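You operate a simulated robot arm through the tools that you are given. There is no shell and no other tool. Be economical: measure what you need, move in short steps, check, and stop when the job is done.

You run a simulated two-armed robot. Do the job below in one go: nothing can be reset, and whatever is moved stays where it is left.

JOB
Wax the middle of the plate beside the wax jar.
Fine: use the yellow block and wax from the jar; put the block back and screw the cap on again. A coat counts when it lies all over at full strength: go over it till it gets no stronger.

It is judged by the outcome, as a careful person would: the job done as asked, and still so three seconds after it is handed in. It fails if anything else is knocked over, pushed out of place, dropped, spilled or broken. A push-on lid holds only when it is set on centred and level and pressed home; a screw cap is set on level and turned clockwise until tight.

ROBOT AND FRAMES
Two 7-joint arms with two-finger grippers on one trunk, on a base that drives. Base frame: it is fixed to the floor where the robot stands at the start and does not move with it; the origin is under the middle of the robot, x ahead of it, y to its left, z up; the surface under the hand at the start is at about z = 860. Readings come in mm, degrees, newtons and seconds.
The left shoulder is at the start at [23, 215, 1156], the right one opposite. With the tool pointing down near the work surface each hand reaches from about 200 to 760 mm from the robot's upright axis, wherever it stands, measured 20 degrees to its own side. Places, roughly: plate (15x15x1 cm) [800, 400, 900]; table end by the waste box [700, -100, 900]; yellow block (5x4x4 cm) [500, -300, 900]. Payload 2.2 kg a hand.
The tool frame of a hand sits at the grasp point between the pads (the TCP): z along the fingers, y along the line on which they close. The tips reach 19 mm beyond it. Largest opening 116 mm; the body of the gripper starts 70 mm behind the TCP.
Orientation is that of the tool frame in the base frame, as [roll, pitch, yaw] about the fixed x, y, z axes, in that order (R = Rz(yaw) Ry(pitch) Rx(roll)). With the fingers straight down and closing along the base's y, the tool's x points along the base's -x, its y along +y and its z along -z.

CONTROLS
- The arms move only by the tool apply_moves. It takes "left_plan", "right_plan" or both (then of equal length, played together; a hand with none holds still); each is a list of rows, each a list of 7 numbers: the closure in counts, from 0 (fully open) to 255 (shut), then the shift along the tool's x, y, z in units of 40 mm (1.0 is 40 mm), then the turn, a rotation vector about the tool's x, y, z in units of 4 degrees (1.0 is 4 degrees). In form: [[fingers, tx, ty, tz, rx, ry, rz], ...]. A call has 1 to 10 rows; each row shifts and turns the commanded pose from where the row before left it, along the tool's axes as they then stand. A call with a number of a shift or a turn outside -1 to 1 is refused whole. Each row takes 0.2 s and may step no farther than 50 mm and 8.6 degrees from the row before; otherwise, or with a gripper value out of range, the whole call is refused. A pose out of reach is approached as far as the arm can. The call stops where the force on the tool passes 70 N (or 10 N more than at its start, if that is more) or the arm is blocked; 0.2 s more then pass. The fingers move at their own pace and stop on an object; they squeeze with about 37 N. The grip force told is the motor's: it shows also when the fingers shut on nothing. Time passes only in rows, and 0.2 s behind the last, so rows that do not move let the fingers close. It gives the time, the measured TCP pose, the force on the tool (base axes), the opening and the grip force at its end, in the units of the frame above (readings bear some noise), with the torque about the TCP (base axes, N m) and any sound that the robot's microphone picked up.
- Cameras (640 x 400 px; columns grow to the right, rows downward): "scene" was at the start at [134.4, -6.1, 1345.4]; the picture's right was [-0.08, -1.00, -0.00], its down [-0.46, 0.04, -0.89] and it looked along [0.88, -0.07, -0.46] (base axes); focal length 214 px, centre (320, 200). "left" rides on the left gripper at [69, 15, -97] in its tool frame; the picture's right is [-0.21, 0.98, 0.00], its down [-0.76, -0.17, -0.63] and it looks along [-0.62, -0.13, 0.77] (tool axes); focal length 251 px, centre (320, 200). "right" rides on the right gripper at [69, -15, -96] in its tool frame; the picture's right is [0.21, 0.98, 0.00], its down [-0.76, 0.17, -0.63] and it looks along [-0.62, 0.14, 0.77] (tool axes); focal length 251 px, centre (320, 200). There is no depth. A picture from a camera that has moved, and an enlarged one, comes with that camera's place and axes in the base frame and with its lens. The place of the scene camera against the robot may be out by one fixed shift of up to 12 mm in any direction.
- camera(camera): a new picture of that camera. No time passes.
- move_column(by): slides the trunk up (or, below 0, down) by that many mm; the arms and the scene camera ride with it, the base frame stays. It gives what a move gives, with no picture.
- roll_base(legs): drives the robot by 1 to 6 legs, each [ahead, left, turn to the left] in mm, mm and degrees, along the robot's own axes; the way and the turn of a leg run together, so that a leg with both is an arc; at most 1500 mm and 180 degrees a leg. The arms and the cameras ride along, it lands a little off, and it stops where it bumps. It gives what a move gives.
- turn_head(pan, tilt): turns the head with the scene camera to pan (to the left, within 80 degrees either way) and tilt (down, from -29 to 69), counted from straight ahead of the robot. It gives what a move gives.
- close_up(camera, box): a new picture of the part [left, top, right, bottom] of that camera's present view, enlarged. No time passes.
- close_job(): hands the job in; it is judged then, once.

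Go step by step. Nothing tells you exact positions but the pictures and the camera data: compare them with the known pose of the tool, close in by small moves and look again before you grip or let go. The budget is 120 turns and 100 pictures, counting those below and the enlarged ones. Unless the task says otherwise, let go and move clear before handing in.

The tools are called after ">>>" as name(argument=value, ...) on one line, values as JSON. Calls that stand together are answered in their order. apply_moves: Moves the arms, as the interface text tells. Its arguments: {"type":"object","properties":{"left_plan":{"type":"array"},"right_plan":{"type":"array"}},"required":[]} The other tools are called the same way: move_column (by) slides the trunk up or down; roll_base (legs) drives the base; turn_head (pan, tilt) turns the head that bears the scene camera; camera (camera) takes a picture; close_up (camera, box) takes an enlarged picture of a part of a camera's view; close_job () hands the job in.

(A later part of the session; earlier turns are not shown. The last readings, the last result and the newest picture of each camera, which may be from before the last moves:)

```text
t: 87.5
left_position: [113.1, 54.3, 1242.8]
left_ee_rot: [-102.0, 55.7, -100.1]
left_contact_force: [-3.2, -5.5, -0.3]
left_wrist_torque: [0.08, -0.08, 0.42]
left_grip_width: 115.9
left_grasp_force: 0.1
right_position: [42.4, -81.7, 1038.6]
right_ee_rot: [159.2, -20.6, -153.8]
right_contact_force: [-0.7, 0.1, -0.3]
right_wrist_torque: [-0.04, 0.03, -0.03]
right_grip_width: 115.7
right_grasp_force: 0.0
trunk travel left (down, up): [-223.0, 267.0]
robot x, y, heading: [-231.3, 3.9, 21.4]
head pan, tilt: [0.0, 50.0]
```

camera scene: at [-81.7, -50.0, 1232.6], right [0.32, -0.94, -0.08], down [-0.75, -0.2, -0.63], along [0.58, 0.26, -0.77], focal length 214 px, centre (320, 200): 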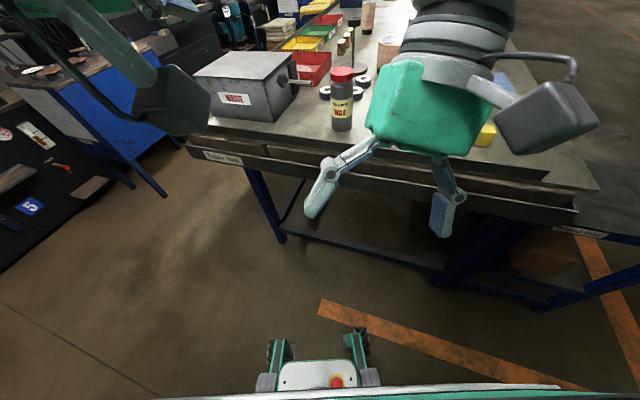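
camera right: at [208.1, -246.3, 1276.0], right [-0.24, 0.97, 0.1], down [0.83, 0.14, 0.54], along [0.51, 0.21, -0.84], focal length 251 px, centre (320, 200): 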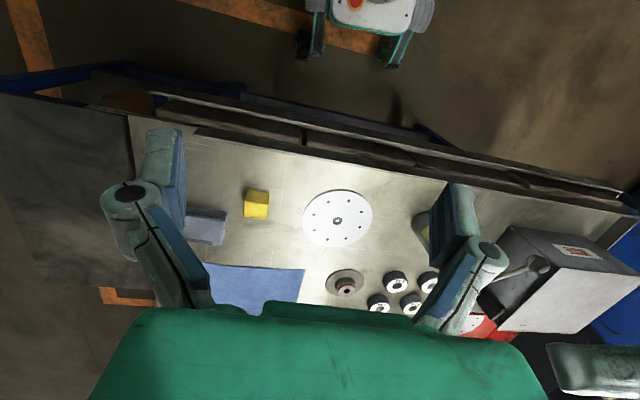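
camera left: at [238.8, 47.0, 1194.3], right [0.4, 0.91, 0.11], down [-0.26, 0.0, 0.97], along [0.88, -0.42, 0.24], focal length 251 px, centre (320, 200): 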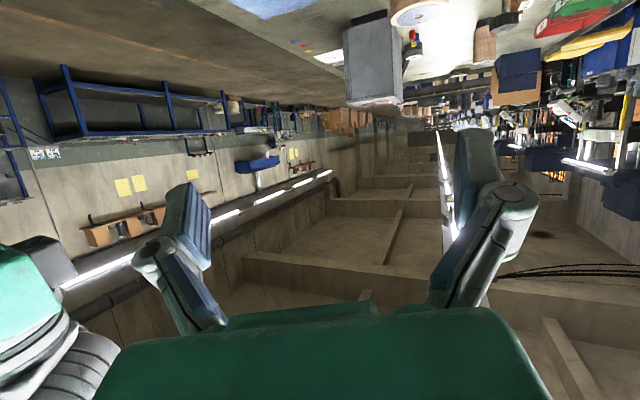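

Looking back, the swing shrank while driving, when the arms ride rigidly, and grew when the arms were held in place. I'll use null drives to let it die out.

>>> roll_base(legs=[[0, 0, 0]])

>>> roll_base(legs=[[0, 0, 0]])

>>> roll_base(legs=[[0, 0, 0]])

>>> roll_base(legs=[[0, 0, 0]])

>>> roll_base(legs=[[0, 0, 0]])

>>> roll_base(legs=[[0, 0, 0]])

>>> roll_base(legs=[[0, 0, 0]])

>>> roll_base(legs=[[0, 0, 0]])

```text
t: 88.3
left_position: [83.4, 169.7, 1252.3]
left_ee_rot: [-98.3, 47.3, -89.7]
left_contact_force: [2.4, -3.5, -0.2]
left_wrist_torque: [0.04, -0.1, 0.33]
left_grip_width: 116.0
left_grasp_force: 0.0
right_position: [-13.1, -7.7, 1028.7]
right_ee_rot: [161.2, -22.2, -150.3]
right_contact_force: [-0.8, -4.8, -2.9]
right_wrist_torque: [0.37, 0.05, -0.2]
right_grip_width: 115.6
right_grasp_force: 0.1
trunk travel left (down, up): [-223.0, 267.0]
robot x, y, heading: [-244.7, 22.1, 23.6]
head pan, tilt: [0.0, 50.0]
stopped in leg 1: the robot was blocked; the commanded pose is now the measured one
```

```text
t: 89.4
left_position: [82.5, 127.9, 1250.4]
left_ee_rot: [-99.0, 49.0, -89.7]
left_contact_force: [2.1, -4.9, 0.5]
left_wrist_torque: [0.09, -0.01, 0.58]
left_grip_width: 115.9
left_grasp_force: 0.1
right_position: [-21.5, -30.5, 1034.2]
right_ee_rot: [158.8, -21.6, -149.2]
right_contact_force: [1.2, -1.4, 1.1]
right_wrist_torque: [0.11, 0.03, -0.09]
right_grip_width: 115.9
right_grasp_force: 0.2
trunk travel left (down, up): [-223.0, 267.0]
robot x, y, heading: [-255.0, 20.2, 23.9]
head pan, tilt: [0.0, 50.0]
stopped in leg 1: the robot was blocked; the commanded pose is now the measured one
```

```text
t: 90.3
left_position: [78.9, 157.7, 1260.5]
left_ee_rot: [-97.2, 45.2, -85.4]
left_contact_force: [4.0, -6.1, -0.2]
left_wrist_torque: [0.09, 0.01, 0.58]
left_grip_width: 115.9
left_grasp_force: 0.1
right_position: [-39.3, -15.9, 1033.2]
right_ee_rot: [158.3, -21.7, -147.7]
right_contact_force: [0.8, -0.3, 1.5]
right_wrist_torque: [0.04, 0.01, -0.05]
right_grip_width: 116.2
right_grasp_force: 0.0
trunk travel left (down, up): [-223.0, 267.0]
robot x, y, heading: [-253.2, 29.8, 24.6]
head pan, tilt: [0.0, 50.0]
stopped in leg 1: the robot was blocked; the commanded pose is now the measured one
```

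```text
t: 91.3
left_position: [68.5, 171.4, 1266.7]
left_ee_rot: [-96.3, 42.5, -82.3]
left_contact_force: [2.9, -6.7, 0.0]
left_wrist_torque: [0.06, -0.03, 0.58]
left_grip_width: 115.8
left_grasp_force: 0.1
right_position: [-59.5, -12.0, 1029.1]
right_ee_rot: [157.6, -21.9, -146.0]
right_contact_force: [0.8, -0.6, 0.6]
right_wrist_torque: [0.0, -0.02, -0.02]
right_grip_width: 115.7
right_grasp_force: 0.0
trunk travel left (down, up): [-223.0, 267.0]
robot x, y, heading: [-260.0, 35.7, 24.7]
head pan, tilt: [0.0, 50.0]
stopped in leg 1: the robot was blocked; the commanded pose is now the measured one
```

```text
t: 92.3
left_position: [61.4, 189.1, 1269.1]
left_ee_rot: [-95.8, 39.9, -79.3]
left_contact_force: [4.5, -4.8, 0.8]
left_wrist_torque: [0.06, -0.04, 0.54]
left_grip_width: 115.9
left_grasp_force: 0.0
right_position: [-69.6, -1.2, 1028.3]
right_ee_rot: [156.3, -21.0, -144.2]
right_contact_force: [145.9, -13.9, -18.6]
right_wrist_torque: [3.17, 17.62, 11.66]
right_grip_width: 116.0
right_grasp_force: 0.1
trunk travel left (down, up): [-223.0, 267.0]
robot x, y, heading: [-263.5, 44.4, 25.5]
head pan, tilt: [0.0, 50.0]
stopped in leg 1: the robot was blocked; the commanded pose is now the measured one
```

```text
t: 93.3
left_position: [53.3, 211.0, 1275.0]
left_ee_rot: [-94.9, 37.3, -76.4]
left_contact_force: [4.9, -5.3, 0.7]
left_wrist_torque: [0.03, 0.07, 0.58]
left_grip_width: 116.0
left_grasp_force: 0.0
right_position: [-71.8, 21.7, 1032.9]
right_ee_rot: [154.6, -19.8, -144.3]
right_contact_force: [158.0, -13.0, -27.9]
right_wrist_torque: [3.77, 18.42, 13.05]
right_grip_width: 116.2
right_grasp_force: 0.0
trunk travel left (down, up): [-223.0, 267.0]
robot x, y, heading: [-263.7, 47.2, 25.7]
head pan, tilt: [0.0, 50.0]
stopped in leg 1: the robot was blocked; the commanded pose is now the measured one
```

```text
t: 94.3
left_position: [46.2, 222.4, 1277.9]
left_ee_rot: [-94.4, 35.3, -74.0]
left_contact_force: [5.3, -5.2, -0.5]
left_wrist_torque: [0.03, -0.01, 0.63]
left_grip_width: 116.0
left_grasp_force: 0.0
right_position: [-74.2, 39.4, 1036.3]
right_ee_rot: [152.5, -19.1, -145.0]
right_contact_force: [142.7, -13.6, -18.0]
right_wrist_torque: [2.99, 16.44, 12.5]
right_grip_width: 115.9
right_grasp_force: 0.1
trunk travel left (down, up): [-223.0, 267.0]
robot x, y, heading: [-267.3, 57.8, 26.3]
head pan, tilt: [0.0, 50.0]
stopped in leg 1: the robot was blocked; the commanded pose is now the measured one
```

```text
t: 95.3
left_position: [36.0, 235.2, 1285.3]
left_ee_rot: [-93.7, 32.1, -71.8]
left_contact_force: [4.9, -4.8, 0.2]
left_wrist_torque: [0.02, 0.05, 0.52]
left_grip_width: 116.1
left_grasp_force: 0.0
right_position: [-74.1, 59.3, 1040.4]
right_ee_rot: [150.4, -17.9, -145.6]
right_contact_force: [139.6, -10.3, -18.3]
right_wrist_torque: [2.87, 15.65, 12.86]
right_grip_width: 115.9
right_grasp_force: 0.0
trunk travel left (down, up): [-223.0, 267.0]
robot x, y, heading: [-268.5, 70.5, 26.8]
head pan, tilt: [0.0, 50.0]
stopped in leg 1: the robot was blocked; the commanded pose is now the measured one
```

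>>> turn_head(pan=0, tilt=50)

>>> turn_head(pan=0, tilt=50)

>>> turn_head(pan=0, tilt=50)

>>> camera(camera="scene")

>>> camera(camera="left")

```text
t: 95.9
left_position: [-64.0, 388.4, 1277.8]
left_ee_rot: [-90.9, 25.7, -73.0]
left_contact_force: [1.2, 75.9, -9.4]
left_wrist_torque: [-1.01, -0.81, -7.0]
left_grip_width: 116.3
left_grasp_force: 0.1
right_position: [-151.7, 204.0, 1044.8]
right_ee_rot: [159.1, -18.9, -149.5]
right_contact_force: [24.6, 37.4, -7.4]
right_wrist_torque: [-4.36, 3.05, 0.66]
right_grip_width: 115.9
right_grasp_force: 0.0
trunk travel left (down, up): [-223.0, 267.0]
robot x, y, heading: [-289.3, 91.5, 26.7]
head pan, tilt: [0.0, 50.0]
```

```text
t: 96.5
left_position: [11.2, 201.4, 1292.2]
left_ee_rot: [-91.0, 34.0, -74.8]
left_contact_force: [-0.4, -2.2, -0.3]
left_wrist_torque: [0.03, -0.01, 0.16]
left_grip_width: 116.1
left_grasp_force: 0.1
right_position: [-84.5, 57.5, 1049.3]
right_ee_rot: [151.0, -17.9, -146.9]
right_contact_force: [121.0, -8.8, 8.2]
right_wrist_torque: [0.37, 14.06, 11.21]
right_grip_width: 116.1
right_grasp_force: 0.1
trunk travel left (down, up): [-223.0, 267.0]
robot x, y, heading: [-266.9, 60.8, 26.9]
head pan, tilt: [0.0, 50.0]
```

```text
t: 97.1
left_position: [-8.7, 327.3, 1283.7]
left_ee_rot: [-92.8, 27.7, -70.4]
left_contact_force: [-1.8, 5.0, 0.5]
left_wrist_torque: [-0.03, 0.05, -0.44]
left_grip_width: 116.0
left_grasp_force: 0.0
right_position: [-108.8, 134.5, 1049.0]
right_ee_rot: [154.0, -17.9, -148.2]
right_contact_force: [54.0, 91.1, 1.7]
right_wrist_torque: [-10.5, 6.16, 2.54]
right_grip_width: 115.9
right_grasp_force: 0.0
trunk travel left (down, up): [-223.0, 267.0]
robot x, y, heading: [-269.6, 81.2, 27.4]
head pan, tilt: [0.0, 50.0]
```

```text
62 pictures are left
camera scene: at [-176.7, 146.9, 1238.1], right [-0.04, -1.0, 0.04], down [-0.73, 0.0, -0.68], along [0.68, -0.06, -0.73], focal length 214 px, centre (320, 200)
```

scene: 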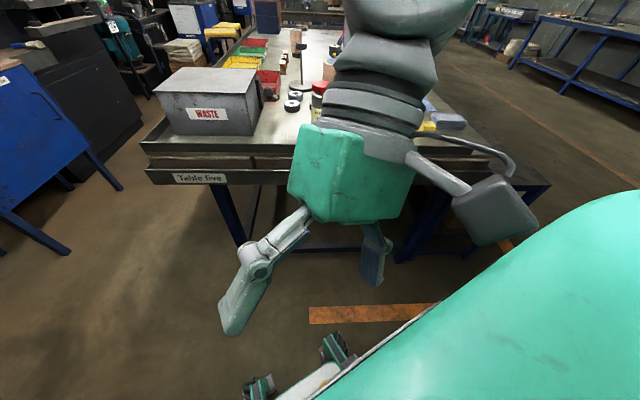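

```text
61 pictures are left
camera left: at [-82.4, 240.7, 1242.4], right [-0.26, 0.59, -0.76], down [-0.78, 0.33, 0.53], along [0.57, 0.73, 0.37], focal length 251 px, centre (320, 200)
```

left: 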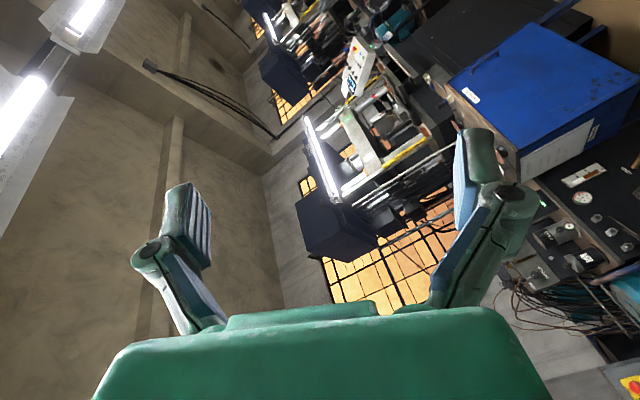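

>>> roll_base(legs=[[-120, 0, 0]])

>>> roll_base(legs=[[-120, 0, 0]])

>>> roll_base(legs=[[-120, 0, 0]])

>>> roll_base(legs=[[-120, 0, 0]])

>>> camera(camera="scene")

```text
t: 97.8
left_position: [-52.9, 379.6, 1272.9]
left_ee_rot: [-92.3, 24.7, -71.2]
left_contact_force: [-1.2, 2.5, 0.1]
left_wrist_torque: [-0.02, -0.01, -0.27]
left_grip_width: 116.1
left_grasp_force: 0.0
right_position: [-148.2, 187.0, 1048.4]
right_ee_rot: [157.5, -18.3, -148.3]
right_contact_force: [10.3, 15.8, 3.1]
right_wrist_torque: [-1.28, 0.77, 0.68]
right_grip_width: 116.2
right_grasp_force: 0.1
trunk travel left (down, up): [-223.0, 267.0]
robot x, y, heading: [-279.0, 70.1, 26.8]
head pan, tilt: [0.0, 50.0]
stopped in leg 1: the force on the tool passed its limit at 151 N (the readings are from after the stop); the commanded pose is now the measured one
```

```text
t: 98.5
left_position: [-43.9, 335.0, 1278.5]
left_ee_rot: [-92.8, 26.6, -68.8]
left_contact_force: [-0.9, 2.0, 0.4]
left_wrist_torque: [-0.05, 0.04, -0.26]
left_grip_width: 116.0
left_grasp_force: 0.1
right_position: [-132.7, 145.4, 1056.1]
right_ee_rot: [153.6, -17.1, -147.1]
right_contact_force: [34.8, 54.6, -5.3]
right_wrist_torque: [-5.82, 3.93, 1.8]
right_grip_width: 115.9
right_grasp_force: 0.0
trunk travel left (down, up): [-223.0, 267.0]
robot x, y, heading: [-282.1, 62.5, 27.9]
head pan, tilt: [0.0, 50.0]
stopped in leg 1: the force on the tool passed its limit at 75 N (the readings are from after the stop); the commanded pose is now the measured one
```

```text
t: 99.4
left_position: [-71.4, 346.6, 1276.9]
left_ee_rot: [-94.0, 25.5, -66.3]
left_contact_force: [-2.0, 2.6, -0.5]
left_wrist_torque: [-0.05, 0.01, -0.24]
left_grip_width: 116.0
left_grasp_force: 0.2
right_position: [-154.0, 148.5, 1061.5]
right_ee_rot: [152.7, -16.4, -147.5]
right_contact_force: [40.2, 74.2, -0.3]
right_wrist_torque: [-8.69, 4.72, 1.75]
right_grip_width: 115.8
right_grasp_force: 0.1
trunk travel left (down, up): [-223.0, 267.0]
robot x, y, heading: [-300.2, 49.0, 29.0]
head pan, tilt: [0.0, 50.0]
stopped in leg 1: the force on the tool passed its limit at 92 N (the readings are from after the stop); the commanded pose is now the measured one
```

```text
t: 100.5
left_position: [-114.7, 331.8, 1271.1]
left_ee_rot: [-95.7, 24.2, -65.7]
left_contact_force: [-3.0, 1.6, 0.3]
left_wrist_torque: [-0.07, 0.07, -0.28]
left_grip_width: 115.7
left_grasp_force: 0.1
right_position: [-203.3, 115.8, 1061.4]
right_ee_rot: [153.2, -16.4, -146.4]
right_contact_force: [17.2, 32.8, -5.5]
right_wrist_torque: [-3.35, 1.98, 0.84]
right_grip_width: 116.0
right_grasp_force: 0.0
trunk travel left (down, up): [-223.0, 267.0]
robot x, y, heading: [-343.4, 14.4, 28.6]
head pan, tilt: [0.0, 50.0]
stopped in leg 1: the force on the tool passed its limit at 138 N (the readings are from after the stop); the commanded pose is now the measured one
```

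```text
60 pictures are left
camera scene: at [-262.8, 122.7, 1233.5], right [0.48, -0.88, 0.05], down [-0.66, -0.4, -0.64], along [0.58, 0.28, -0.77], focal length 214 px, centre (320, 200)
```

scene: 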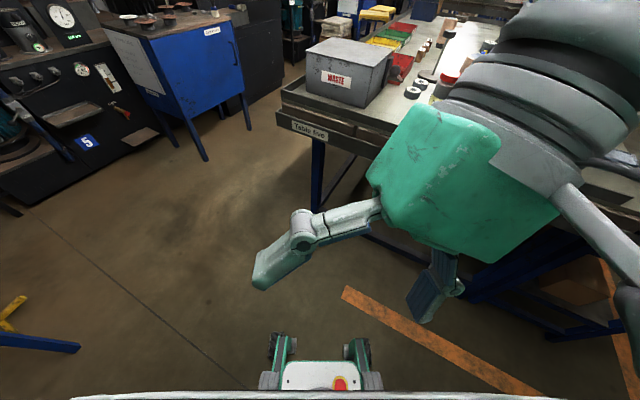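

>>> apply_moves(right_plan=[[0, -1, 0, 0, 0.5, -0.8, 0], [0, -1, 0, 0, 0.5, -0.8, 0]])

>>> apply_moves(right_plan=[[0, -1, 0, 0, 0.5, -0.8, 0], [0, -1, 0, 0, 0.5, -0.8, 0]])

>>> roll_base(legs=[[-150, 0, 0]])

>>> roll_base(legs=[[-150, 0, 0]])

>>> roll_base(legs=[[-30, 0, 0]])

>>> roll_base(legs=[[-30, 0, 0]])

```text
t: 101.1
left_position: [-80.4, 252.4, 1275.7]
left_ee_rot: [-95.6, 27.9, -65.9]
left_contact_force: [-0.9, -1.1, 1.3]
left_wrist_torque: [0.0, 0.0, 0.04]
left_grip_width: 116.0
left_grasp_force: 0.1
right_position: [-113.1, 91.7, 1038.8]
right_ee_rot: [154.4, -10.8, -147.9]
right_contact_force: [-0.2, -0.8, -0.2]
right_wrist_torque: [0.07, 0.0, -0.06]
right_grip_width: 116.0
right_grasp_force: 0.0
trunk travel left (down, up): [-223.0, 267.0]
robot x, y, heading: [-340.7, -2.9, 28.8]
head pan, tilt: [0.0, 50.0]
```

```text
t: 101.9
left_position: [-50.3, 207.9, 1282.3]
left_ee_rot: [-95.8, 29.9, -66.2]
left_contact_force: [0.1, -2.4, -0.2]
left_wrist_torque: [0.02, -0.01, 0.12]
left_grip_width: 116.1
left_grasp_force: 0.1
right_position: [-16.8, 95.1, 1026.1]
right_ee_rot: [156.6, -5.0, -150.8]
right_contact_force: [0.6, -0.3, 0.6]
right_wrist_torque: [-0.01, 0.1, 0.05]
right_grip_width: 116.0
right_grasp_force: 0.0
trunk travel left (down, up): [-223.0, 267.0]
robot x, y, heading: [-332.4, -9.0, 28.7]
head pan, tilt: [0.0, 50.0]
stopped in row 2 (right hand): the arm was blocked; the commanded pose is now the measured one
```

```text
t: 103.2
left_position: [-206.0, 194.3, 1277.0]
left_ee_rot: [-96.9, 26.8, -64.5]
left_contact_force: [-0.6, -0.4, 1.0]
left_wrist_torque: [-0.02, 0.03, 0.01]
left_grip_width: 116.1
left_grasp_force: 0.2
right_position: [-171.2, 54.8, 1026.8]
right_ee_rot: [158.6, -4.7, -150.9]
right_contact_force: [0.5, 0.1, 0.8]
right_wrist_torque: [-0.05, -0.06, 0.0]
right_grip_width: 116.2
right_grasp_force: 0.0
trunk travel left (down, up): [-223.0, 267.0]
robot x, y, heading: [-469.9, -72.9, 28.6]
head pan, tilt: [0.0, 50.0]
```

```text
t: 104.7
left_position: [-284.6, 147.6, 1275.9]
left_ee_rot: [-98.0, 28.4, -61.2]
left_contact_force: [-0.3, 0.4, 0.1]
left_wrist_torque: [0.05, 0.02, -0.01]
left_grip_width: 116.1
left_grasp_force: 0.0
right_position: [-251.6, -2.7, 1027.9]
right_ee_rot: [156.6, -4.6, -148.7]
right_contact_force: [-0.3, 0.3, -0.4]
right_wrist_torque: [-0.02, -0.03, 0.02]
right_grip_width: 115.9
right_grasp_force: 0.0
trunk travel left (down, up): [-223.0, 267.0]
robot x, y, heading: [-559.1, -112.3, 30.5]
head pan, tilt: [0.0, 50.0]
stopped in leg 1: the robot was blocked; the commanded pose is now the measured one
```

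```text
t: 105.6
left_position: [-280.0, 143.6, 1276.4]
left_ee_rot: [-98.7, 28.8, -60.4]
left_contact_force: [-1.2, 0.3, -0.1]
left_wrist_torque: [-0.03, 0.0, -0.04]
left_grip_width: 115.9
left_grasp_force: 0.1
right_position: [-246.5, -13.0, 1027.9]
right_ee_rot: [156.0, -4.4, -148.7]
right_contact_force: [-0.4, 0.4, 0.6]
right_wrist_torque: [-0.02, -0.05, -0.01]
right_grip_width: 116.1
right_grasp_force: 0.1
trunk travel left (down, up): [-223.0, 267.0]
robot x, y, heading: [-556.8, -112.0, 30.3]
head pan, tilt: [0.0, 50.0]
stopped in leg 1: the robot was blocked; the commanded pose is now the measured one
```

```text
t: 106.4
left_position: [-283.0, 146.5, 1274.9]
left_ee_rot: [-99.0, 28.8, -59.8]
left_contact_force: [0.8, 0.4, 0.0]
left_wrist_torque: [-0.02, 0.0, 0.03]
left_grip_width: 116.0
left_grasp_force: 0.1
right_position: [-250.9, -17.1, 1030.3]
right_ee_rot: [155.9, -4.2, -148.9]
right_contact_force: [0.1, -1.2, -0.5]
right_wrist_torque: [-0.03, 0.0, 0.01]
right_grip_width: 116.1
right_grasp_force: 0.1
trunk travel left (down, up): [-223.0, 267.0]
robot x, y, heading: [-560.0, -114.5, 30.7]
head pan, tilt: [0.0, 50.0]
stopped in leg 1: the robot was blocked; the commanded pose is now the measured one
```

The sway has died out: the robot is now calm, about 560 mm back. I'll test whether it stays calm while holding the arms and looking ahead.

>>> apply_moves(right_plan=[[0, 0, 0, 0, 0, 0, 0], [0, 0, 0, 0, 0, 0, 0], [0, 0, 0, 0, 0, 0, 0]])

>>> apply_moves(right_plan=[[0, 0, 0, 0, 0, 0, 0], [0, 0, 0, 0, 0, 0, 0]])

>>> camera(camera="scene")

```text
t: 107.2
left_position: [-282.6, 145.0, 1276.6]
left_ee_rot: [-98.9, 28.6, -59.7]
left_contact_force: [0.1, 0.6, -0.5]
left_wrist_torque: [-0.05, 0.02, -0.01]
left_grip_width: 116.3
left_grasp_force: 0.0
right_position: [-251.3, -16.4, 1029.1]
right_ee_rot: [156.0, -4.1, -148.7]
right_contact_force: [0.1, 0.6, 0.7]
right_wrist_torque: [0.0, -0.01, 0.04]
right_grip_width: 116.2
right_grasp_force: 0.0
trunk travel left (down, up): [-223.0, 267.0]
robot x, y, heading: [-556.1, -111.8, 30.3]
head pan, tilt: [0.0, 50.0]
```

```text
t: 107.8
left_position: [-284.0, 144.1, 1276.5]
left_ee_rot: [-99.0, 28.6, -59.7]
left_contact_force: [-0.4, 0.5, 0.5]
left_wrist_torque: [-0.01, 0.04, -0.02]
left_grip_width: 116.0
left_grasp_force: 0.1
right_position: [-251.4, -16.6, 1029.7]
right_ee_rot: [155.9, -4.1, -148.9]
right_contact_force: [0.1, 0.4, -0.8]
right_wrist_torque: [-0.04, -0.02, -0.02]
right_grip_width: 116.0
right_grasp_force: 0.2
trunk travel left (down, up): [-223.0, 267.0]
robot x, y, heading: [-554.8, -113.1, 30.5]
head pan, tilt: [0.0, 50.0]
```

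```text
59 pictures are left
camera scene: at [-440.2, -74.8, 1236.2], right [0.19, -0.98, 0.0], down [-0.74, -0.14, -0.65], along [0.64, 0.12, -0.76], focal length 214 px, centre (320, 200)
```

scene: 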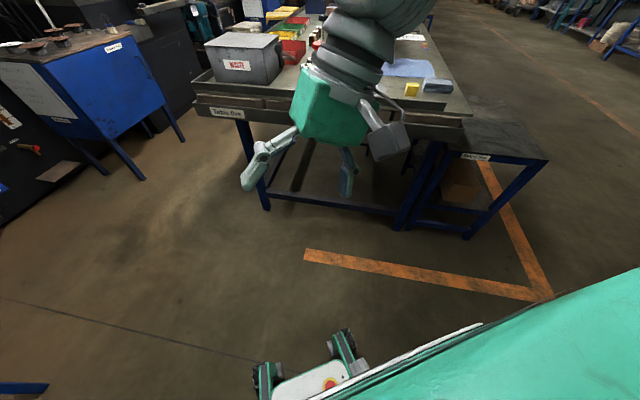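

Stable now. I'll bring both arms into clean poses here, well away from the table: the left tilted for the jar grasp and the right tool-down.

>>> apply_moves(left_plan=[[0, 0, 0, 0, 0.215, 0.59, 1.0], [0, 0, 0, 0, 0.215, 0.59, 1.0], [0, 0, 0, 0, 0.215, 0.59, 1.0], [0, 0, 0, 0, 0.215, 0.59, 1.0], [0, 0, 0, 0, 0.215, 0.59, 1.0], [0, 0, 0, 0, 0.215, 0.59, 1.0]], right_plan=[[0, -0.1, -0.4, -0.5, 1, -0.2, 0], [0, -0.1, -0.4, -0.5, 1, -0.2, 0], [0, -0.1, -0.4, -0.5, 1, -0.2, 0], [0, -0.1, -0.4, -0.5, 1, -0.2, 0], [0, -0.1, -0.4, -0.5, 1, -0.2, 0], [0, -0.1, -0.4, -0.5, 1, 0, 0]])

>>> roll_base(legs=[[5, 0, 0]])

```text
t: 109.2
left_position: [-283.1, 141.6, 1277.4]
left_ee_rot: [-109.5, 49.2, -85.2]
left_contact_force: [0.2, 0.0, -0.3]
left_wrist_torque: [-0.01, 0.01, -0.01]
left_grip_width: 116.3
left_grasp_force: 0.0
right_position: [-166.7, -107.8, 1122.4]
right_ee_rot: [-179.8, -0.3, -149.7]
right_contact_force: [-0.5, 0.5, 0.4]
right_wrist_torque: [0.02, -0.02, -0.02]
right_grip_width: 116.0
right_grasp_force: 0.1
trunk travel left (down, up): [-223.0, 267.0]
robot x, y, heading: [-559.1, -113.5, 30.4]
head pan, tilt: [0.0, 50.0]
```

```text
t: 109.9
left_position: [-282.8, 145.3, 1277.2]
left_ee_rot: [-109.2, 48.9, -84.9]
left_contact_force: [-0.5, -0.5, 0.0]
left_wrist_torque: [0.0, -0.02, 0.01]
left_grip_width: 116.2
left_grasp_force: 0.1
right_position: [-164.8, -105.4, 1124.1]
right_ee_rot: [-179.9, -0.3, -149.8]
right_contact_force: [-0.6, 0.2, 0.2]
right_wrist_torque: [-0.01, 0.03, -0.01]
right_grip_width: 116.0
right_grasp_force: 0.0
trunk travel left (down, up): [-223.0, 267.0]
robot x, y, heading: [-557.4, -115.9, 30.4]
head pan, tilt: [0.0, 50.0]
```

>>> apply_moves(left_plan=[[0, 0, 0, 0, 0.215, 0.59, 1.0], [0, 0, 0, 0, 0.215, 0.59, 1.0], [0, 0, 0, 0, 0.215, 0.59, 1.0], [0, 0, 0, 0, 0.215, 0.59, 1.0], [0, 0, 0, 0, 0.215, 0.59, 1.0], [0, 0, 0, 0, 0.215, 0.59, 1.0], [0, 0, 0, 0, 0.215, 0.59, 1.0], [0, 0, 0, 0, 0.215, 0.59, 1.0], [0, 0, 0, 0, 0.215, 0.59, 1.0], [0, 0, 0, 0, 0.215, 0.59, 1.0]], right_plan=[[0, 0.1, -0.2, -0.3, 0, 0, 0], [0, 0.1, -0.2, -0.3, 0, 0, 0], [0, 0.1, -0.2, -0.3, 0, 0, 0], [0, 0.1, -0.2, -0.3, 0, 0, 0], [0, 0.1, 0, -0.3, 0, 0, 0], [0, 0, 0, -0.3, 0, 0, 0], [0, 0, 0, -0.3, 0, 0, 0], [0, 0, 0, 0, 0, 0, 0], [0, 0, 0, 0, 0, 0, 0], [0, 0, 0, 0, 0, 0, 0]])

>>> apply_moves(left_plan=[[0, 0, 0, 0, 0.215, 0.59, 1.0], [0, 0, 0, 0, 0.14, 0.38, 0.65]])

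>>> move_column(by=77)

>>> camera(camera="scene")

```text
t: 112.1
left_position: [-282.6, 144.5, 1276.9]
left_ee_rot: [-171.1, 58.7, -167.6]
left_contact_force: [0.6, 0.3, 0.8]
left_wrist_torque: [-0.01, 0.01, 0.01]
left_grip_width: 115.8
left_grasp_force: 0.0
right_position: [-166.5, -142.4, 1207.2]
right_ee_rot: [-179.9, -0.2, -149.6]
right_contact_force: [-0.4, -0.6, 0.2]
right_wrist_torque: [0.02, 0.03, 0.02]
right_grip_width: 116.0
right_grasp_force: 0.1
trunk travel left (down, up): [-223.0, 267.0]
robot x, y, heading: [-554.8, -111.3, 30.2]
head pan, tilt: [0.0, 50.0]
```

```text
t: 112.7
left_position: [-282.6, 144.2, 1278.0]
left_ee_rot: [179.9, 55.3, 179.9]
left_contact_force: [0.2, 0.5, -0.5]
left_wrist_torque: [-0.03, -0.02, -0.02]
left_grip_width: 115.9
left_grasp_force: 0.1
right_position: [-166.5, -142.3, 1207.7]
right_ee_rot: [-180.0, -0.2, -149.7]
right_contact_force: [0.4, 0.6, -0.3]
right_wrist_torque: [0.0, 0.02, 0.0]
right_grip_width: 116.1
right_grasp_force: 0.0
trunk travel left (down, up): [-223.0, 267.0]
robot x, y, heading: [-553.0, -114.6, 30.4]
head pan, tilt: [0.0, 50.0]
```

```text
t: 113.8
left_position: [-283.4, 144.3, 1354.7]
left_ee_rot: [179.8, 55.3, 179.9]
left_contact_force: [0.1, 0.1, 0.3]
left_wrist_torque: [-0.01, 0.0, -0.01]
left_grip_width: 115.9
left_grasp_force: 0.0
right_position: [-165.9, -142.8, 1285.8]
right_ee_rot: [-179.9, -0.2, -149.7]
right_contact_force: [0.9, 0.6, 0.3]
right_wrist_torque: [-0.02, 0.02, 0.01]
right_grip_width: 115.9
right_grasp_force: 0.0
trunk travel left (down, up): [-300.0, 190.0]
robot x, y, heading: [-548.9, -105.3, 30.4]
head pan, tilt: [0.0, 50.0]
```

```text
58 pictures are left
camera scene: at [-450.0, -48.4, 1312.0], right [0.51, -0.86, 0.0], down [-0.66, -0.39, -0.64], along [0.55, 0.33, -0.77], focal length 214 px, centre (320, 200)
```

scene: 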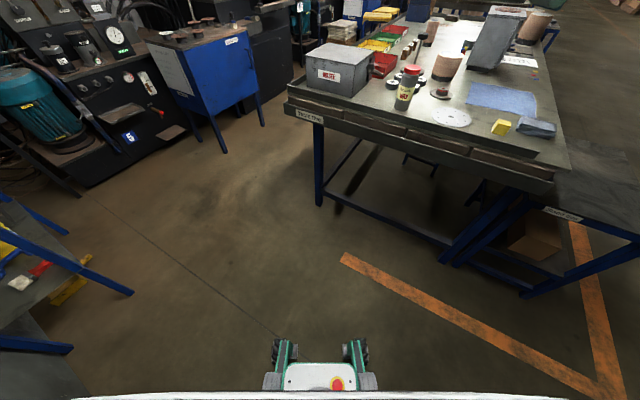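

Everything on the table is intact and the robot is calm. I'll drive back in: ahead along the present heading first, then turn.

>>> roll_base(legs=[[400, 0, 0]])

>>> roll_base(legs=[[5, 0, 0]])

>>> roll_base(legs=[[5, 0, 0]])

```text
t: 116.3
left_position: [63.5, 348.4, 1354.5]
left_ee_rot: [179.9, 55.3, 179.9]
left_contact_force: [-1.1, -0.3, 0.3]
left_wrist_torque: [0.01, 0.0, 0.0]
left_grip_width: 115.9
left_grasp_force: 0.0
right_position: [180.3, 61.7, 1284.3]
right_ee_rot: [-179.9, -0.1, -149.7]
right_contact_force: [0.0, -0.2, 0.0]
right_wrist_torque: [0.01, 0.02, 0.01]
right_grip_width: 116.1
right_grasp_force: 0.1
trunk travel left (down, up): [-300.0, 190.0]
robot x, y, heading: [-204.6, 97.8, 30.6]
head pan, tilt: [0.0, 50.0]
```

```text
t: 117.1
left_position: [66.7, 349.2, 1355.8]
left_ee_rot: [179.7, 55.5, 179.8]
left_contact_force: [0.0, 0.5, 0.3]
left_wrist_torque: [0.04, -0.02, 0.01]
left_grip_width: 116.0
left_grasp_force: 0.1
right_position: [183.3, 63.6, 1285.3]
right_ee_rot: [-179.9, -0.1, -149.8]
right_contact_force: [0.4, 0.7, 0.5]
right_wrist_torque: [0.01, -0.04, 0.02]
right_grip_width: 116.1
right_grasp_force: 0.1
trunk travel left (down, up): [-300.0, 190.0]
robot x, y, heading: [-204.1, 96.0, 30.5]
head pan, tilt: [0.0, 50.0]
```

```text
t: 117.8
left_position: [69.1, 351.2, 1355.2]
left_ee_rot: [179.8, 55.6, 179.8]
left_contact_force: [-1.2, 1.0, 0.6]
left_wrist_torque: [0.05, -0.04, 0.02]
left_grip_width: 116.3
left_grasp_force: 0.2
right_position: [187.2, 64.9, 1286.2]
right_ee_rot: [180.0, -0.1, -149.7]
right_contact_force: [0.5, 0.5, 0.8]
right_wrist_torque: [-0.01, 0.01, 0.0]
right_grip_width: 116.0
right_grasp_force: 0.1
trunk travel left (down, up): [-300.0, 190.0]
robot x, y, heading: [-199.5, 96.9, 30.8]
head pan, tilt: [0.0, 50.0]
```

>>> roll_base(legs=[[0, 0, -30.5]])

>>> roll_base(legs=[[100, 0, 0]])

>>> turn_head(pan=0, tilt=40)

>>> camera(camera="scene")

```text
t: 119.7
left_position: [160.1, 180.7, 1357.3]
left_ee_rot: [179.6, 55.5, 149.1]
left_contact_force: [-1.0, -0.9, 0.0]
left_wrist_torque: [0.04, 0.0, 0.04]
left_grip_width: 115.9
left_grasp_force: 0.0
right_position: [114.8, -124.8, 1286.9]
right_ee_rot: [-179.9, 0.0, 179.6]
right_contact_force: [0.1, 0.2, -0.3]
right_wrist_torque: [-0.01, 0.01, 0.0]
right_grip_width: 116.1
right_grasp_force: 0.2
trunk travel left (down, up): [-300.0, 190.0]
robot x, y, heading: [-194.9, 101.3, -0.1]
head pan, tilt: [0.0, 50.0]
```

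```text
t: 120.8
left_position: [258.6, 181.0, 1356.0]
left_ee_rot: [179.7, 55.6, 149.2]
left_contact_force: [0.7, -1.3, -0.2]
left_wrist_torque: [0.01, 0.0, -0.01]
left_grip_width: 116.1
left_grasp_force: 0.1
right_position: [213.1, -126.8, 1285.9]
right_ee_rot: [-179.9, -0.1, 179.8]
right_contact_force: [-0.3, -0.7, -0.4]
right_wrist_torque: [0.01, 0.02, 0.01]
right_grip_width: 116.1
right_grasp_force: 0.1
trunk travel left (down, up): [-300.0, 190.0]
robot x, y, heading: [-98.1, 99.5, -0.2]
head pan, tilt: [0.0, 50.0]
```

```text
t: 121.5
left_position: [259.5, 180.6, 1355.6]
left_ee_rot: [179.7, 55.6, 149.2]
left_contact_force: [0.1, -0.4, 0.4]
left_wrist_torque: [0.03, -0.01, -0.03]
left_grip_width: 116.0
left_grasp_force: 0.0
right_position: [213.6, -125.2, 1286.2]
right_ee_rot: [-179.9, -0.1, 179.7]
right_contact_force: [0.2, -0.4, 0.1]
right_wrist_torque: [0.0, -0.03, 0.01]
right_grip_width: 115.8
right_grasp_force: 0.1
trunk travel left (down, up): [-300.0, 190.0]
robot x, y, heading: [-94.9, 101.7, -0.1]
head pan, tilt: [0.0, 40.0]
```

```text
57 pictures are left
camera scene: at [29.8, 100.8, 1326.0], right [0.0, -1.0, 0.0], down [-0.65, 0.0, -0.76], along [0.76, 0.0, -0.65], focal length 214 px, centre (320, 200)
```

scene: 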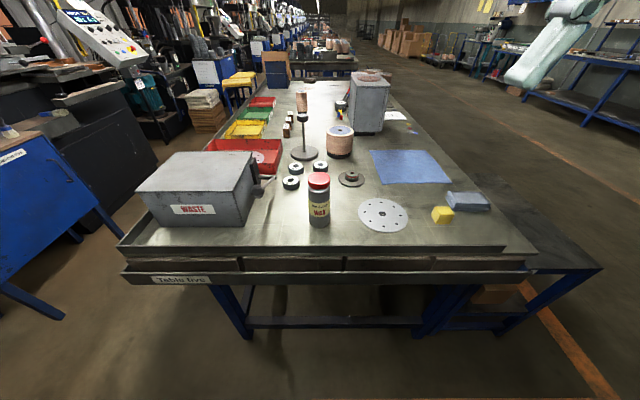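

Calm, with everything in view. Jar at ≈[467, 101]. Now the left hand goes to a point above and behind the jar.

>>> apply_moves(left_plan=[[0, 0.362, 0.119, 0.889, 0, 0, 0], [0, 0.362, 0.119, 0.889, 0, 0, 0], [0, 0.362, 0.119, 0.889, 0, 0, 0], [0, 0.362, 0.119, 0.889, 0, 0, 0], [0, 0.362, 0.119, 0.889, 0, 0, 0], [0, 0.362, 0.119, 0.889, 0, 0, 0], [0, 0.362, 0.119, 0.889, 0, 0, 0], [0, 0.362, 0.119, 0.889, 0, 0, 0]])

>>> camera(camera="scene")

>>> camera(camera="left")

```text
t: 123.3
left_position: [425.5, 129.8, 1099.0]
left_ee_rot: [179.7, 55.5, 149.2]
left_contact_force: [0.4, 0.3, 0.5]
left_wrist_torque: [0.0, 0.0, 0.0]
left_grip_width: 115.9
left_grasp_force: 0.0
right_position: [214.1, -125.2, 1285.4]
right_ee_rot: [179.9, -0.1, 179.7]
right_contact_force: [0.6, -0.3, -0.5]
right_wrist_torque: [-0.02, 0.04, 0.0]
right_grip_width: 116.0
right_grasp_force: 0.1
trunk travel left (down, up): [-300.0, 190.0]
robot x, y, heading: [-97.3, 97.4, 0.1]
head pan, tilt: [0.0, 40.0]
```

```text
56 pictures are left
camera scene: at [32.5, 100.1, 1325.8], right [0.0, -1.0, 0.0], down [-0.65, 0.0, -0.76], along [0.76, 0.0, -0.65], focal length 214 px, centre (320, 200)
```

scene: 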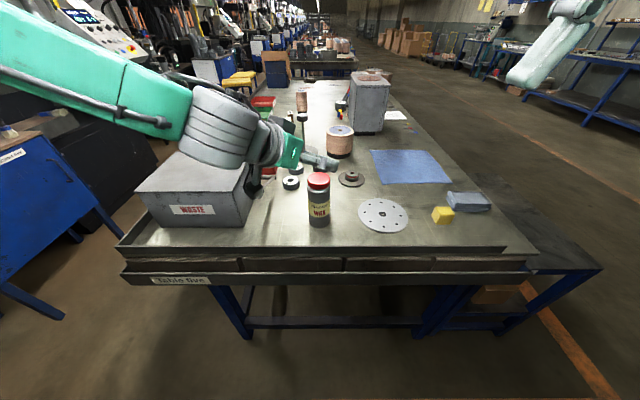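

```text
55 pictures are left
camera left: at [330.6, 200.6, 1097.4], right [0.6, 0.78, 0.18], down [-0.17, -0.1, 0.98], along [0.78, -0.62, 0.07], focal length 251 px, centre (320, 200)
```

left: 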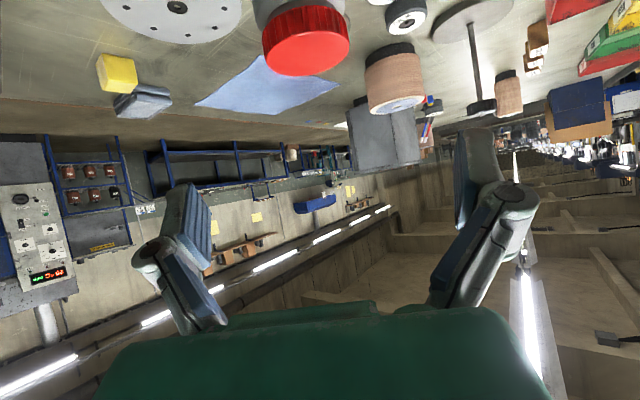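

>>> apply_moves(left_plan=[[0, 0.795, -0.017, 0.545, 0, 0, 0], [0, 0.795, -0.017, 0.545, 0, 0, 0], [0, 0.795, -0.017, 0.545, 0, 0, 0], [0, 0.795, -0.017, 0.545, 0, 0, 0], [0, 0, 0, 0, 0, 0, 0]])

>>> camera(camera="left")

>>> camera(camera="scene")

```text
t: 124.5
left_position: [421.3, 125.2, 947.5]
left_ee_rot: [179.3, 55.6, 149.0]
left_contact_force: [-1.1, 0.1, 0.7]
left_wrist_torque: [-0.01, -0.01, -0.04]
left_grip_width: 116.3
left_grasp_force: 0.0
right_position: [212.0, -128.1, 1286.9]
right_ee_rot: [180.0, 0.1, 179.7]
right_contact_force: [-0.3, 0.1, -0.3]
right_wrist_torque: [-0.02, -0.02, -0.02]
right_grip_width: 115.9
right_grasp_force: 0.1
trunk travel left (down, up): [-300.0, 190.0]
robot x, y, heading: [-99.4, 96.2, -0.2]
head pan, tilt: [0.0, 40.0]
```

```text
54 pictures are left
camera left: at [327.2, 196.9, 944.8], right [0.6, 0.78, 0.18], down [-0.17, -0.1, 0.98], along [0.78, -0.62, 0.07], focal length 251 px, centre (320, 200)
```

left: 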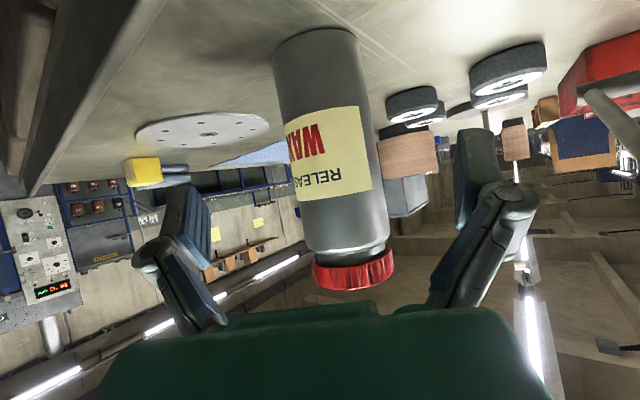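

```text
53 pictures are left
camera scene: at [29.5, 99.9, 1326.2], right [0.0, -1.0, 0.0], down [-0.64, 0.0, -0.76], along [0.76, 0.0, -0.64], focal length 214 px, centre (320, 200)
```

scene: 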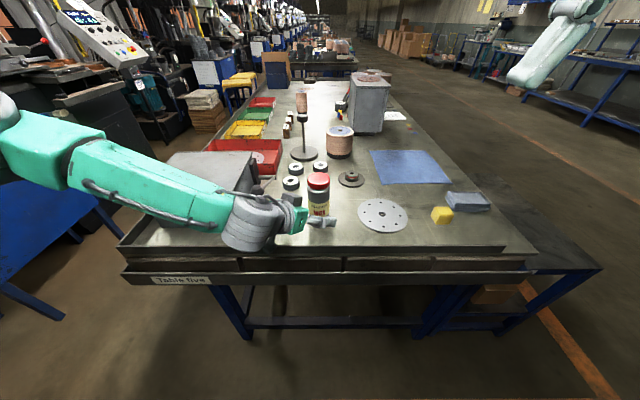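

>>> apply_moves(left_plan=[[0, -0.37, 0.03, 0.54, 0, 0, 0], [0, -0.37, 0.03, 0.54, 0, 0, 0], [0, 0, 0, 0, 0, 0, 0]])

>>> camera(camera="left")

```text
t: 125.3
left_position: [468.9, 100.7, 946.4]
left_ee_rot: [179.6, 55.6, 149.0]
left_contact_force: [0.0, 0.4, -0.3]
left_wrist_torque: [-0.01, 0.01, -0.03]
left_grip_width: 115.7
left_grasp_force: 0.2
right_position: [213.1, -126.8, 1286.3]
right_ee_rot: [180.0, 0.1, 179.7]
right_contact_force: [-0.5, 0.1, 0.2]
right_wrist_torque: [-0.01, -0.01, -0.02]
right_grip_width: 115.8
right_grasp_force: 0.0
trunk travel left (down, up): [-300.0, 190.0]
robot x, y, heading: [-99.9, 97.8, -0.2]
head pan, tilt: [0.0, 40.0]
```

```text
52 pictures are left
camera left: at [374.4, 172.2, 945.1], right [0.6, 0.78, 0.18], down [-0.17, -0.1, 0.98], along [0.78, -0.62, 0.07], focal length 251 px, centre (320, 200)
```

left: 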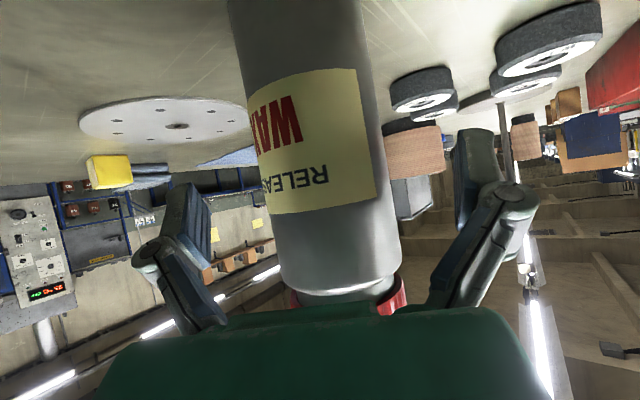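

Centred. I'll close the left hand on the jar.

>>> apply_moves(left_plan=[[100, 0, 0, 0, 0, 0, 0], [255, 0, 0, 0, 0, 0, 0], [255, 0, 0, 0, 0, 0, 0], [255, 0, 0, 0, 0, 0, 0]])

>>> camera(camera="right")

```text
t: 126.3
left_position: [469.5, 99.7, 945.5]
left_ee_rot: [179.5, 55.6, 149.2]
left_contact_force: [1.1, -0.2, -0.5]
left_wrist_torque: [-0.14, -0.06, 0.03]
left_grip_width: 58.0
left_grasp_force: 37.0
right_position: [212.3, -127.4, 1286.5]
right_ee_rot: [180.0, 0.0, 179.7]
right_contact_force: [0.3, -0.2, 0.0]
right_wrist_torque: [0.02, -0.01, 0.01]
right_grip_width: 116.2
right_grasp_force: 0.0
trunk travel left (down, up): [-300.0, 190.0]
robot x, y, heading: [-97.1, 97.7, -0.1]
head pan, tilt: [0.0, 40.0]
```

```text
51 pictures are left
camera right: at [144.9, -141.5, 1383.2], right [-0.21, 0.98, 0.0], down [0.76, 0.16, 0.63], along [0.62, 0.13, -0.77], focal length 251 px, centre (320, 200)
```

right: 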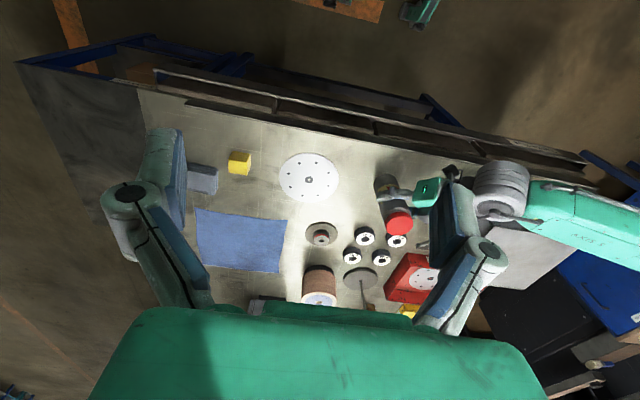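

>>> apply_moves(right_plan=[[0, -0.8, 0.7, 0.25, 0, 0, 0], [0, -0.8, 0.7, 0.25, 0, 0, 0], [0, -0.8, 0.7, 0.25, 0, 0, 0], [0, -0.8, 0.7, 0.25, 0, 0, 0], [0, -0.8, 0.7, 0.25, 0, 0, 0], [0, -0.8, 0.7, 0.25, 0, 0, 0], [0, -0.8, 0.7, 0.25, 0, 0, 0], [0, -0.8, 0.7, 0.25, 0, 0, 0], [0, 0, 0, 0.5, 0, 0, 0]])

>>> camera(camera="right")

>>> camera(camera="scene")

```text
t: 128.3
left_position: [468.1, 103.3, 946.6]
left_ee_rot: [179.8, 55.8, 149.2]
left_contact_force: [0.2, 2.3, 1.3]
left_wrist_torque: [0.06, 0.03, 0.01]
left_grip_width: 57.8
left_grasp_force: 37.6
right_position: [470.3, 97.1, 1185.9]
right_ee_rot: [-180.0, -0.1, 179.7]
right_contact_force: [0.3, -0.2, 1.3]
right_wrist_torque: [-0.06, 0.0, -0.01]
right_grip_width: 115.9
right_grasp_force: 0.0
trunk travel left (down, up): [-300.0, 190.0]
robot x, y, heading: [-100.8, 101.3, -0.3]
head pan, tilt: [0.0, 40.0]
```

```text
50 pictures are left
camera right: at [403.1, 82.3, 1283.2], right [-0.21, 0.98, 0.0], down [0.76, 0.16, 0.63], along [0.62, 0.13, -0.77], focal length 251 px, centre (320, 200)
```

right: 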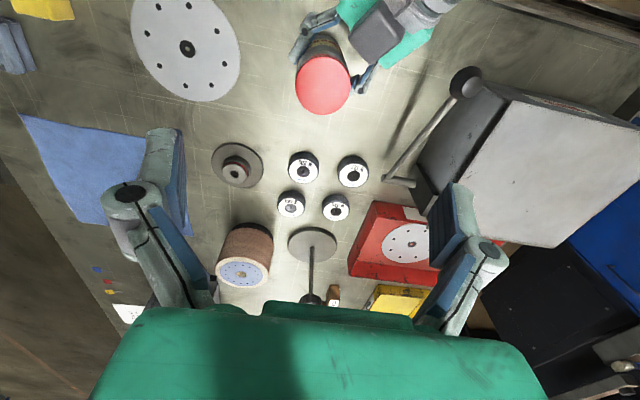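

```text
49 pictures are left
camera scene: at [31.8, 103.3, 1326.0], right [0.0, -1.0, 0.0], down [-0.65, 0.0, -0.76], along [0.76, 0.0, -0.65], focal length 214 px, centre (320, 200)
```

scene: 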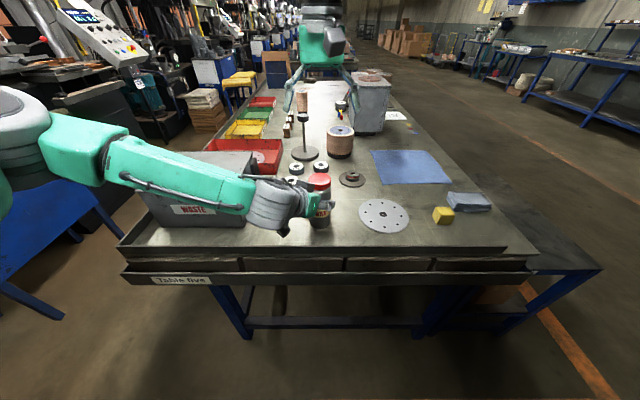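

>>> apply_moves(right_plan=[[0, -0.02, 0.07, 0.2, 0, 0, 1], [0, 0, 0, 0.2, 0, 0, 1], [0, 0, 0, 0.2, 0, 0, 1], [0, 0, 0, 0.2, 0, 0, 1], [0, 0, 0, 0.2, 0, 0, 1], [0, 0, 0, 0.2, 0, 0, 1], [0, 0, 0, 0.2, 0, 0, 1], [0, 0, 0, 0.2, 0, 0, 1], [0, 0, 0, 0.2, 0, 0, 1], [0, 0, 0, 0.2, 0, 0, 1]])

>>> camera(camera="right")

>>> close_up(camera="scene", box=[240, 120, 400, 240])

```text
t: 130.8
left_position: [465.1, 101.4, 948.7]
left_ee_rot: [179.6, 55.7, 149.1]
left_contact_force: [-0.7, -0.2, 0.2]
left_wrist_torque: [0.02, -0.02, -0.02]
left_grip_width: 57.9
left_grasp_force: 37.5
right_position: [483.1, 70.0, 1130.7]
right_ee_rot: [176.7, -2.1, 136.3]
right_contact_force: [0.0, 0.4, 0.7]
right_wrist_torque: [-0.02, -0.05, -0.02]
right_grip_width: 116.0
right_grasp_force: 0.1
trunk travel left (down, up): [-300.0, 190.0]
robot x, y, heading: [-99.8, 97.3, -0.4]
head pan, tilt: [0.0, 40.0]
stopped in row 10 (right hand): the arm was blocked; the commanded pose is now the measured one
```

```text
48 pictures are left
camera right: at [423.2, 101.3, 1230.0], right [0.52, 0.85, 0.06], down [0.65, -0.45, 0.61], along [0.55, -0.28, -0.79], focal length 251 px, centre (320, 200)
```

right: 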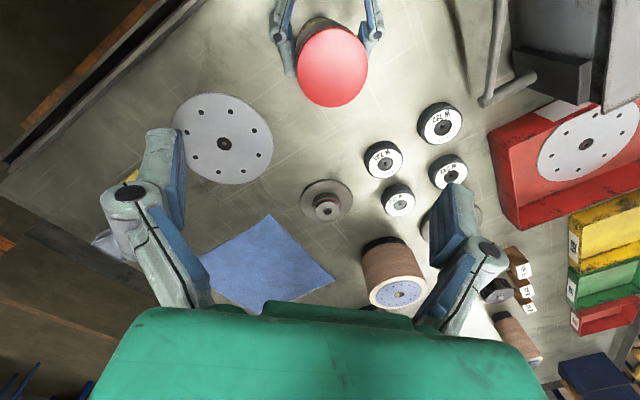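

```text
3.33 times, centred on (320, 180) of scene
camera zoom: at [32.6, 102.4, 1325.8], right [0.0, -1.0, 0.0], down [-0.65, 0.0, -0.76], along [0.76, 0.0, -0.65], focal length 715 px, centre (320, 267)
```

zoom: 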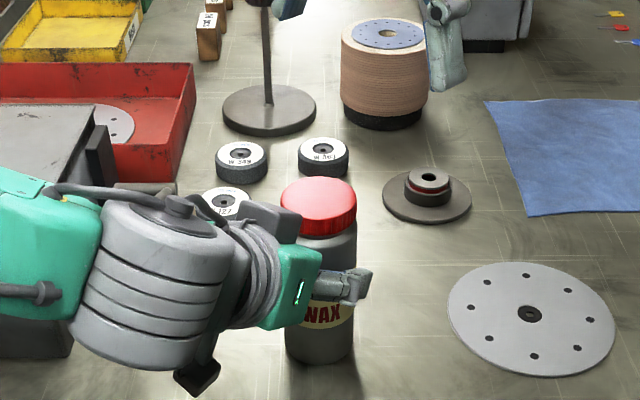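

The clockwise pre-turn hit a joint limit. I'll rotate back to neutral and unscrew from there.

>>> apply_moves(right_plan=[[0, 0.37, 0.16, -0.2, 0.8, -0.52, 0], [0, 0.37, 0.16, 0, 0, 0, -1], [0, 0, 0, 0, 0, 0, -1], [0, 0, 0, 0, 0, 0, -1], [0, 0, 0, 0, 0, 0, -1], [0, 0, 0, 0, 0, 0, -1], [0, 0, 0, 0, 0, 0, -1], [0, 0, 0, 0, 0, 0, -1], [0, 0, 0, 0, 0, 0, -1], [0, 0, 0, 0, 0, 0, 0]])

>>> camera(camera="right")

```text
t: 132.9
left_position: [465.9, 102.8, 947.6]
left_ee_rot: [179.6, 55.8, 149.1]
left_contact_force: [0.2, 0.6, 0.6]
left_wrist_torque: [0.01, 0.0, 0.01]
left_grip_width: 57.9
left_grasp_force: 37.0
right_position: [476.7, 89.6, 1143.8]
right_ee_rot: [178.5, -0.6, 167.0]
right_contact_force: [-0.8, 0.7, 0.4]
right_wrist_torque: [-0.02, -0.01, 0.0]
right_grip_width: 116.0
right_grasp_force: 0.0
trunk travel left (down, up): [-300.0, 190.0]
robot x, y, heading: [-97.1, 99.3, -0.0]
head pan, tilt: [0.0, 40.0]
```

```text
46 pictures are left
camera right: at [408.8, 87.0, 1242.8], right [0.01, 1.0, 0.03], down [0.78, -0.03, 0.63], along [0.63, 0.01, -0.78], focal length 251 px, centre (320, 200)
```

right: 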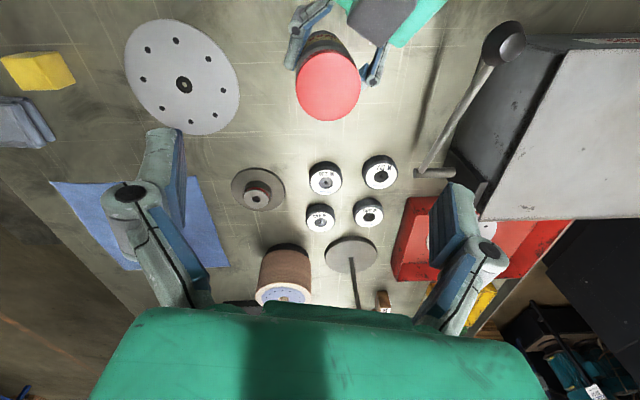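

>>> apply_moves(right_plan=[[0, 0.25, 0.2, 0, 0.37, -0.15, 0], [0, 0, 0, 0.4, 0, 0, -1], [0, 0, 0, 0.4, 0, 0, -1], [0, 0, 0, 0.4, 0, 0, -1], [0, 0, 0, 0.3, 0, 0, -1], [0, 0, 0, 0, 0, 0, 0]])

>>> camera(camera="right")

```text
t: 134.6
left_position: [462.2, 101.3, 950.2]
left_ee_rot: [179.3, 55.9, 148.9]
left_contact_force: [0.1, -0.7, -4.2]
left_wrist_torque: [0.02, 0.01, 0.02]
left_grip_width: 57.8
left_grasp_force: 37.1
right_position: [471.4, 87.2, 1100.2]
right_ee_rot: [178.7, 0.8, -178.1]
right_contact_force: [0.3, -0.1, -0.4]
right_wrist_torque: [0.02, 0.01, -0.02]
right_grip_width: 116.1
right_grasp_force: 0.1
trunk travel left (down, up): [-300.0, 190.0]
robot x, y, heading: [-96.4, 99.8, 0.2]
head pan, tilt: [0.0, 40.0]
stopped in row 6 (right hand): the arm was blocked; the commanded pose is now the measured one
```

```text
45 pictures are left
camera right: at [402.5, 68.4, 1195.6], right [-0.25, 0.97, 0.02], down [0.74, 0.18, 0.65], along [0.62, 0.17, -0.76], focal length 251 px, centre (320, 200)
```

right: 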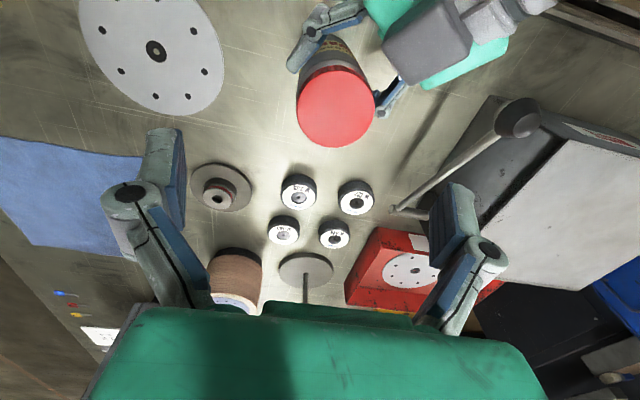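

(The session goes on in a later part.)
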